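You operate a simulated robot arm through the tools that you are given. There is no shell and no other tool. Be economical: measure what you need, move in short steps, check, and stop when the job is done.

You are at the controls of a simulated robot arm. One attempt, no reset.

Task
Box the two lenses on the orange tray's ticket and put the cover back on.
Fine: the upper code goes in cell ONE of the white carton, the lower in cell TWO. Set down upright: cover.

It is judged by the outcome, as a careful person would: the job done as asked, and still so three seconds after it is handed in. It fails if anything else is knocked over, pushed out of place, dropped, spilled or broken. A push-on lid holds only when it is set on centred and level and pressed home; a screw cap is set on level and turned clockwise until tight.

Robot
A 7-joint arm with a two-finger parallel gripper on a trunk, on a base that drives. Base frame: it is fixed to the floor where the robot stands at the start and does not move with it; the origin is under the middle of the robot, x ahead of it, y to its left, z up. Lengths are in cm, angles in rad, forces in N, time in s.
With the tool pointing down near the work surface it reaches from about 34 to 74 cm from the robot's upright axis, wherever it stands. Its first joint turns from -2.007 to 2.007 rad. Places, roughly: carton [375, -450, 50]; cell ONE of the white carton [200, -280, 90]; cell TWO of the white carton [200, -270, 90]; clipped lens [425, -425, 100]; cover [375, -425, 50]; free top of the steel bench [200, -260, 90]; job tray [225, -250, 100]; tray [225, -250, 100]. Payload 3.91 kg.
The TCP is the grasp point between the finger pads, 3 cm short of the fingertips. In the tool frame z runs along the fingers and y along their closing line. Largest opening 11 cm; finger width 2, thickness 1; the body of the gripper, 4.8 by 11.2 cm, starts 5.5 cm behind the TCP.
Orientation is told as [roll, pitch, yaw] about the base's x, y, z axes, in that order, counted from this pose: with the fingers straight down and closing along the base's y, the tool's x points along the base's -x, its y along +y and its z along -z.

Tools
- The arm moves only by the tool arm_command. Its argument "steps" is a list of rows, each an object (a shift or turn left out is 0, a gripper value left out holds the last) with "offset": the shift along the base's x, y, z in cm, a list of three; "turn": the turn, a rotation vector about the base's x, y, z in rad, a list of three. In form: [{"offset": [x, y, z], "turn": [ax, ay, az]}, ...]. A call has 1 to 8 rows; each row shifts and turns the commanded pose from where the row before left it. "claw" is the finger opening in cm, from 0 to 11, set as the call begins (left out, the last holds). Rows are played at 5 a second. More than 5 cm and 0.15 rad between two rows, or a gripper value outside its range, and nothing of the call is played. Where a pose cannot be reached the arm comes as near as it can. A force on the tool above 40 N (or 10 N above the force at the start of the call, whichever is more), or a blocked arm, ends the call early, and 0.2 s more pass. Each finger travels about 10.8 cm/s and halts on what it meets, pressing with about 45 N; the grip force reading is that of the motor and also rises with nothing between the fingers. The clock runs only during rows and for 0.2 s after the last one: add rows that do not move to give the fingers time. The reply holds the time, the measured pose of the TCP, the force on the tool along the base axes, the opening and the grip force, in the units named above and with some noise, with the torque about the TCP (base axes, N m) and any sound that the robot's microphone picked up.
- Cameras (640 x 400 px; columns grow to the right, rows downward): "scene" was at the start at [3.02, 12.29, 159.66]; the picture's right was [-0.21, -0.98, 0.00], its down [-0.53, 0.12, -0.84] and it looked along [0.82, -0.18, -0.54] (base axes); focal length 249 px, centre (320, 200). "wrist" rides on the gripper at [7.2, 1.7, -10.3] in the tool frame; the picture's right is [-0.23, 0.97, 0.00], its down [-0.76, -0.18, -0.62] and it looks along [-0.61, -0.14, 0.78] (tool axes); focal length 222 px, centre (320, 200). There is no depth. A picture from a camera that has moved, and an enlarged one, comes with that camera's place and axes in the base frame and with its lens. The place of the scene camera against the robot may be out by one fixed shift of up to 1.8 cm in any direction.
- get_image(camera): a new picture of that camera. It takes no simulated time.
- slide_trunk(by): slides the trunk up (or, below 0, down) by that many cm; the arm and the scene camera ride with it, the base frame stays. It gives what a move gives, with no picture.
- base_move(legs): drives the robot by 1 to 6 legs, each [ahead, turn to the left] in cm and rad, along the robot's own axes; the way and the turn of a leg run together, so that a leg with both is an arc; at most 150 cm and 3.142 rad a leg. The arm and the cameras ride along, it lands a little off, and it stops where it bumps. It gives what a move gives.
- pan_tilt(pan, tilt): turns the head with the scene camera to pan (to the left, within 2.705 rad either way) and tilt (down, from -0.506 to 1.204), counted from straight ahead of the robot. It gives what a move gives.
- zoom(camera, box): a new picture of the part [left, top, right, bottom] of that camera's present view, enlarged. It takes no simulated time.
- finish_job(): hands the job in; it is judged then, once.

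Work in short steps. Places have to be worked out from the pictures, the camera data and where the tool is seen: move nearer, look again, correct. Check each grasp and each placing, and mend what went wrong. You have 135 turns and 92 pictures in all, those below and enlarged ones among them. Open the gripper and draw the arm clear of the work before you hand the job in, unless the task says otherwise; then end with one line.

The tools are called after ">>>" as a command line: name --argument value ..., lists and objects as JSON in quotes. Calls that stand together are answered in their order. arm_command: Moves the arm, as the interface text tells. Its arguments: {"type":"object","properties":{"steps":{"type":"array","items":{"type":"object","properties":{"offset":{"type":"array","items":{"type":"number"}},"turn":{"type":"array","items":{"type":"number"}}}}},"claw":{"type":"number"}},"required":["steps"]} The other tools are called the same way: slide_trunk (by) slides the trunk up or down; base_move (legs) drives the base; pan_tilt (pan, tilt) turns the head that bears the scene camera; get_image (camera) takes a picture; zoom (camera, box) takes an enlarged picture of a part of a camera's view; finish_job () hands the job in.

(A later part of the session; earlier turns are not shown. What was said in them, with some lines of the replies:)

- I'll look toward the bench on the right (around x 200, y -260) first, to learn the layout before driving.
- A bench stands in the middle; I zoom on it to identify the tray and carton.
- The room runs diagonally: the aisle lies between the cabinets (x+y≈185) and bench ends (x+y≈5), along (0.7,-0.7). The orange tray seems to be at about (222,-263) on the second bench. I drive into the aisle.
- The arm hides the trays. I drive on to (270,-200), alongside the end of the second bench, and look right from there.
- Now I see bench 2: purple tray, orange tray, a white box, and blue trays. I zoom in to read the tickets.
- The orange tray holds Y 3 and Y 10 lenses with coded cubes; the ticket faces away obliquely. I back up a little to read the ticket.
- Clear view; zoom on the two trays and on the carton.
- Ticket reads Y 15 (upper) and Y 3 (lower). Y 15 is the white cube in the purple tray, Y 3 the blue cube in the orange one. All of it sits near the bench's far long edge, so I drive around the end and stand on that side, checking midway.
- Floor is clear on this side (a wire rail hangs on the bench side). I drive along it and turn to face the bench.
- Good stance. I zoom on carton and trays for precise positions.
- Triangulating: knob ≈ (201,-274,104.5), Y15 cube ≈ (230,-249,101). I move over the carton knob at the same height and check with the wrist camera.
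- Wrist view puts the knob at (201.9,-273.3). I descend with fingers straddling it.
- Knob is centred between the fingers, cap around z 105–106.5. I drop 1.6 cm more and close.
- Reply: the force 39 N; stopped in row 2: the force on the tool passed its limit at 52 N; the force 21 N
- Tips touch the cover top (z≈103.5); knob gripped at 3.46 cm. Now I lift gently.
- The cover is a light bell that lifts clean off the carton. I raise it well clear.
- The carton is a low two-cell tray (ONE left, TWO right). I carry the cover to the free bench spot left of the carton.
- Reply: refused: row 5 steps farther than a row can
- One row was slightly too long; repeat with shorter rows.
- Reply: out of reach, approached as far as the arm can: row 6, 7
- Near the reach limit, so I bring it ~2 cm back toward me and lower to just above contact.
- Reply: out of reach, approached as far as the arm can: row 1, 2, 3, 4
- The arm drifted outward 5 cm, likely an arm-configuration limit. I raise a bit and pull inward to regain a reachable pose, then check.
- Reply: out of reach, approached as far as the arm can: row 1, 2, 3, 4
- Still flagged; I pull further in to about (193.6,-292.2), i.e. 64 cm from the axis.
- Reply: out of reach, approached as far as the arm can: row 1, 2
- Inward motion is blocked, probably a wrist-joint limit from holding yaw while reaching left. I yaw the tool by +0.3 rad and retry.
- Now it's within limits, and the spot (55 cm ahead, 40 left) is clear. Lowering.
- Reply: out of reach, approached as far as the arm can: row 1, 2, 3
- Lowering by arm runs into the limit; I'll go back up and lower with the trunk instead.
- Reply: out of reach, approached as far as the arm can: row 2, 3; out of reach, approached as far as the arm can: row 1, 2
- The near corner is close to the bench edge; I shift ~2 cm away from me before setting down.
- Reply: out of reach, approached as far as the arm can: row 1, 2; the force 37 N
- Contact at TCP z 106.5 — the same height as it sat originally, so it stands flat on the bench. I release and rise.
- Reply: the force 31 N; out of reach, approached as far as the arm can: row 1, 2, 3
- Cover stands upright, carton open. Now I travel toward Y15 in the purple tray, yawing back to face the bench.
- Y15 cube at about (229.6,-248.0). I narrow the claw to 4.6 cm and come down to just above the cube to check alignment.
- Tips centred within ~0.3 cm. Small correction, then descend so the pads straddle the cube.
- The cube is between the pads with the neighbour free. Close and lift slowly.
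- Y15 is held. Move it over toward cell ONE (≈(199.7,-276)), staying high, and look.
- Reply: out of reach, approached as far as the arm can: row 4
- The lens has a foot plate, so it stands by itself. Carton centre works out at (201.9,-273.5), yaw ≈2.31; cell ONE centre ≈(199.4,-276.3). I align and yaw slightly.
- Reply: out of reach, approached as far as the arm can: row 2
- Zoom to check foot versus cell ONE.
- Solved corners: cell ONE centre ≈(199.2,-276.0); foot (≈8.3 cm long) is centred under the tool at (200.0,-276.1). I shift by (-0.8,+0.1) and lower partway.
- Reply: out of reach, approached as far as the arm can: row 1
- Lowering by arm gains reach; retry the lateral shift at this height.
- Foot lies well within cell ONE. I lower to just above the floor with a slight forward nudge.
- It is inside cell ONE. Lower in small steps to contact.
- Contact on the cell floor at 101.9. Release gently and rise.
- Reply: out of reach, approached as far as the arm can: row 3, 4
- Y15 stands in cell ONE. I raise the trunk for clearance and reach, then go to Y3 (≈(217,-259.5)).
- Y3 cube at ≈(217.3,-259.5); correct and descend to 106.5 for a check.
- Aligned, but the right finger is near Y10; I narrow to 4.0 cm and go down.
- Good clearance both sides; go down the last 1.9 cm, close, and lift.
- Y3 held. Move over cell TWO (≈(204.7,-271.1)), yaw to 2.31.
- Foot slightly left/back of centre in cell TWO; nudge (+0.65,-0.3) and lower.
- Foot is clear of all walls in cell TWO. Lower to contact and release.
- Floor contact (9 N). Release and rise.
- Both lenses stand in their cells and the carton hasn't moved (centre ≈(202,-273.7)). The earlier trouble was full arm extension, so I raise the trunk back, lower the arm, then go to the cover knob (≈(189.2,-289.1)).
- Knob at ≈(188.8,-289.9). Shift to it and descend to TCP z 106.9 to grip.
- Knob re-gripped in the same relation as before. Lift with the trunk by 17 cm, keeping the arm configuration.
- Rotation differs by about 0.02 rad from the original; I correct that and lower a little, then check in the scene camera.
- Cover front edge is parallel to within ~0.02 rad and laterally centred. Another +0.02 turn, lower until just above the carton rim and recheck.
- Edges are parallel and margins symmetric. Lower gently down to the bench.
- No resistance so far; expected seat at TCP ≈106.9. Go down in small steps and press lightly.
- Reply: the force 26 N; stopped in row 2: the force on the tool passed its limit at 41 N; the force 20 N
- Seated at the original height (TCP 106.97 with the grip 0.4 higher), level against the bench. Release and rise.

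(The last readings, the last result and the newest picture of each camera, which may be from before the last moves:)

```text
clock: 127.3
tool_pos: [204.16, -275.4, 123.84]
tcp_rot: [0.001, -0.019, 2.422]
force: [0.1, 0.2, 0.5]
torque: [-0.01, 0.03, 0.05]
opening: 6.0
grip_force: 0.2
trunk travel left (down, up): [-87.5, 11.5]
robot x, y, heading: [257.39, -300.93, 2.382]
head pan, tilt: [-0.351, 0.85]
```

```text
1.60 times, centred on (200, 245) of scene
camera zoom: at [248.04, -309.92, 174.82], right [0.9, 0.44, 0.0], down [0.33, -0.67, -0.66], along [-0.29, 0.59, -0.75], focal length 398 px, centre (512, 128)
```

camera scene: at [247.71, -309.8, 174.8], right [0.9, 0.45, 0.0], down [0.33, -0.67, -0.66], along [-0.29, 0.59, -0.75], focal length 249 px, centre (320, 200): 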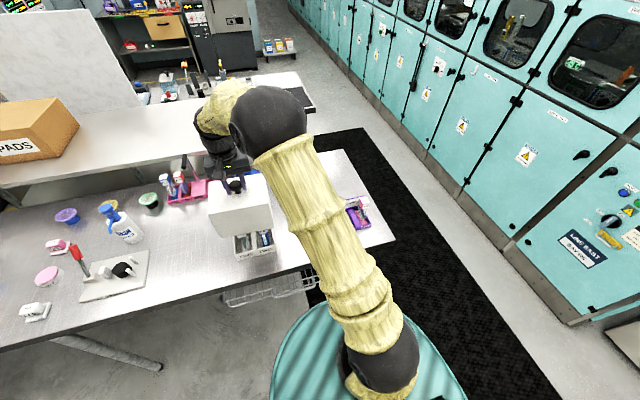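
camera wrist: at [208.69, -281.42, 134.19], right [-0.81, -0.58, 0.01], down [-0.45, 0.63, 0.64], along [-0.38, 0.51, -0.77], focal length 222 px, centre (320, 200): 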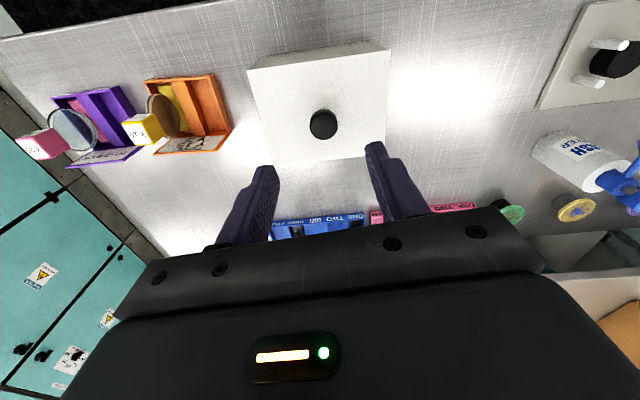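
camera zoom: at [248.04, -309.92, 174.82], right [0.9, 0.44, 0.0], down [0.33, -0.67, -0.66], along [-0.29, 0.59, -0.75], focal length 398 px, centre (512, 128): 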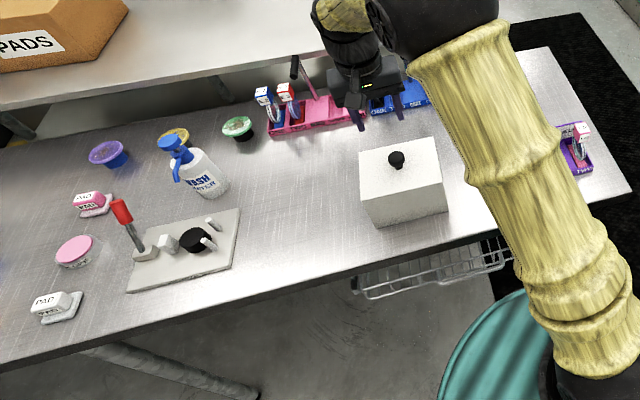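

The cover sits level over the carton and everything else is undisturbed. I draw the arm clear and hand in.

>>> arm_command --steps '[{"offset": [3, -2, 4]}, {"offset": [3, -2, 3]}, {"offset": [3, -2, 0]}, {}]'

>>> finish_job

```text
refused: row 1 steps farther than a row can; nothing moved
```

```text
The job is handed in.
```

The job is handed in: Y 15 is in cell ONE and Y 3 in cell TWO of the white carton, and the cover is back on, level. The gripper is open about 17 cm above the cover; a last move to pull the arm further back was refused, so it was handed in from there.
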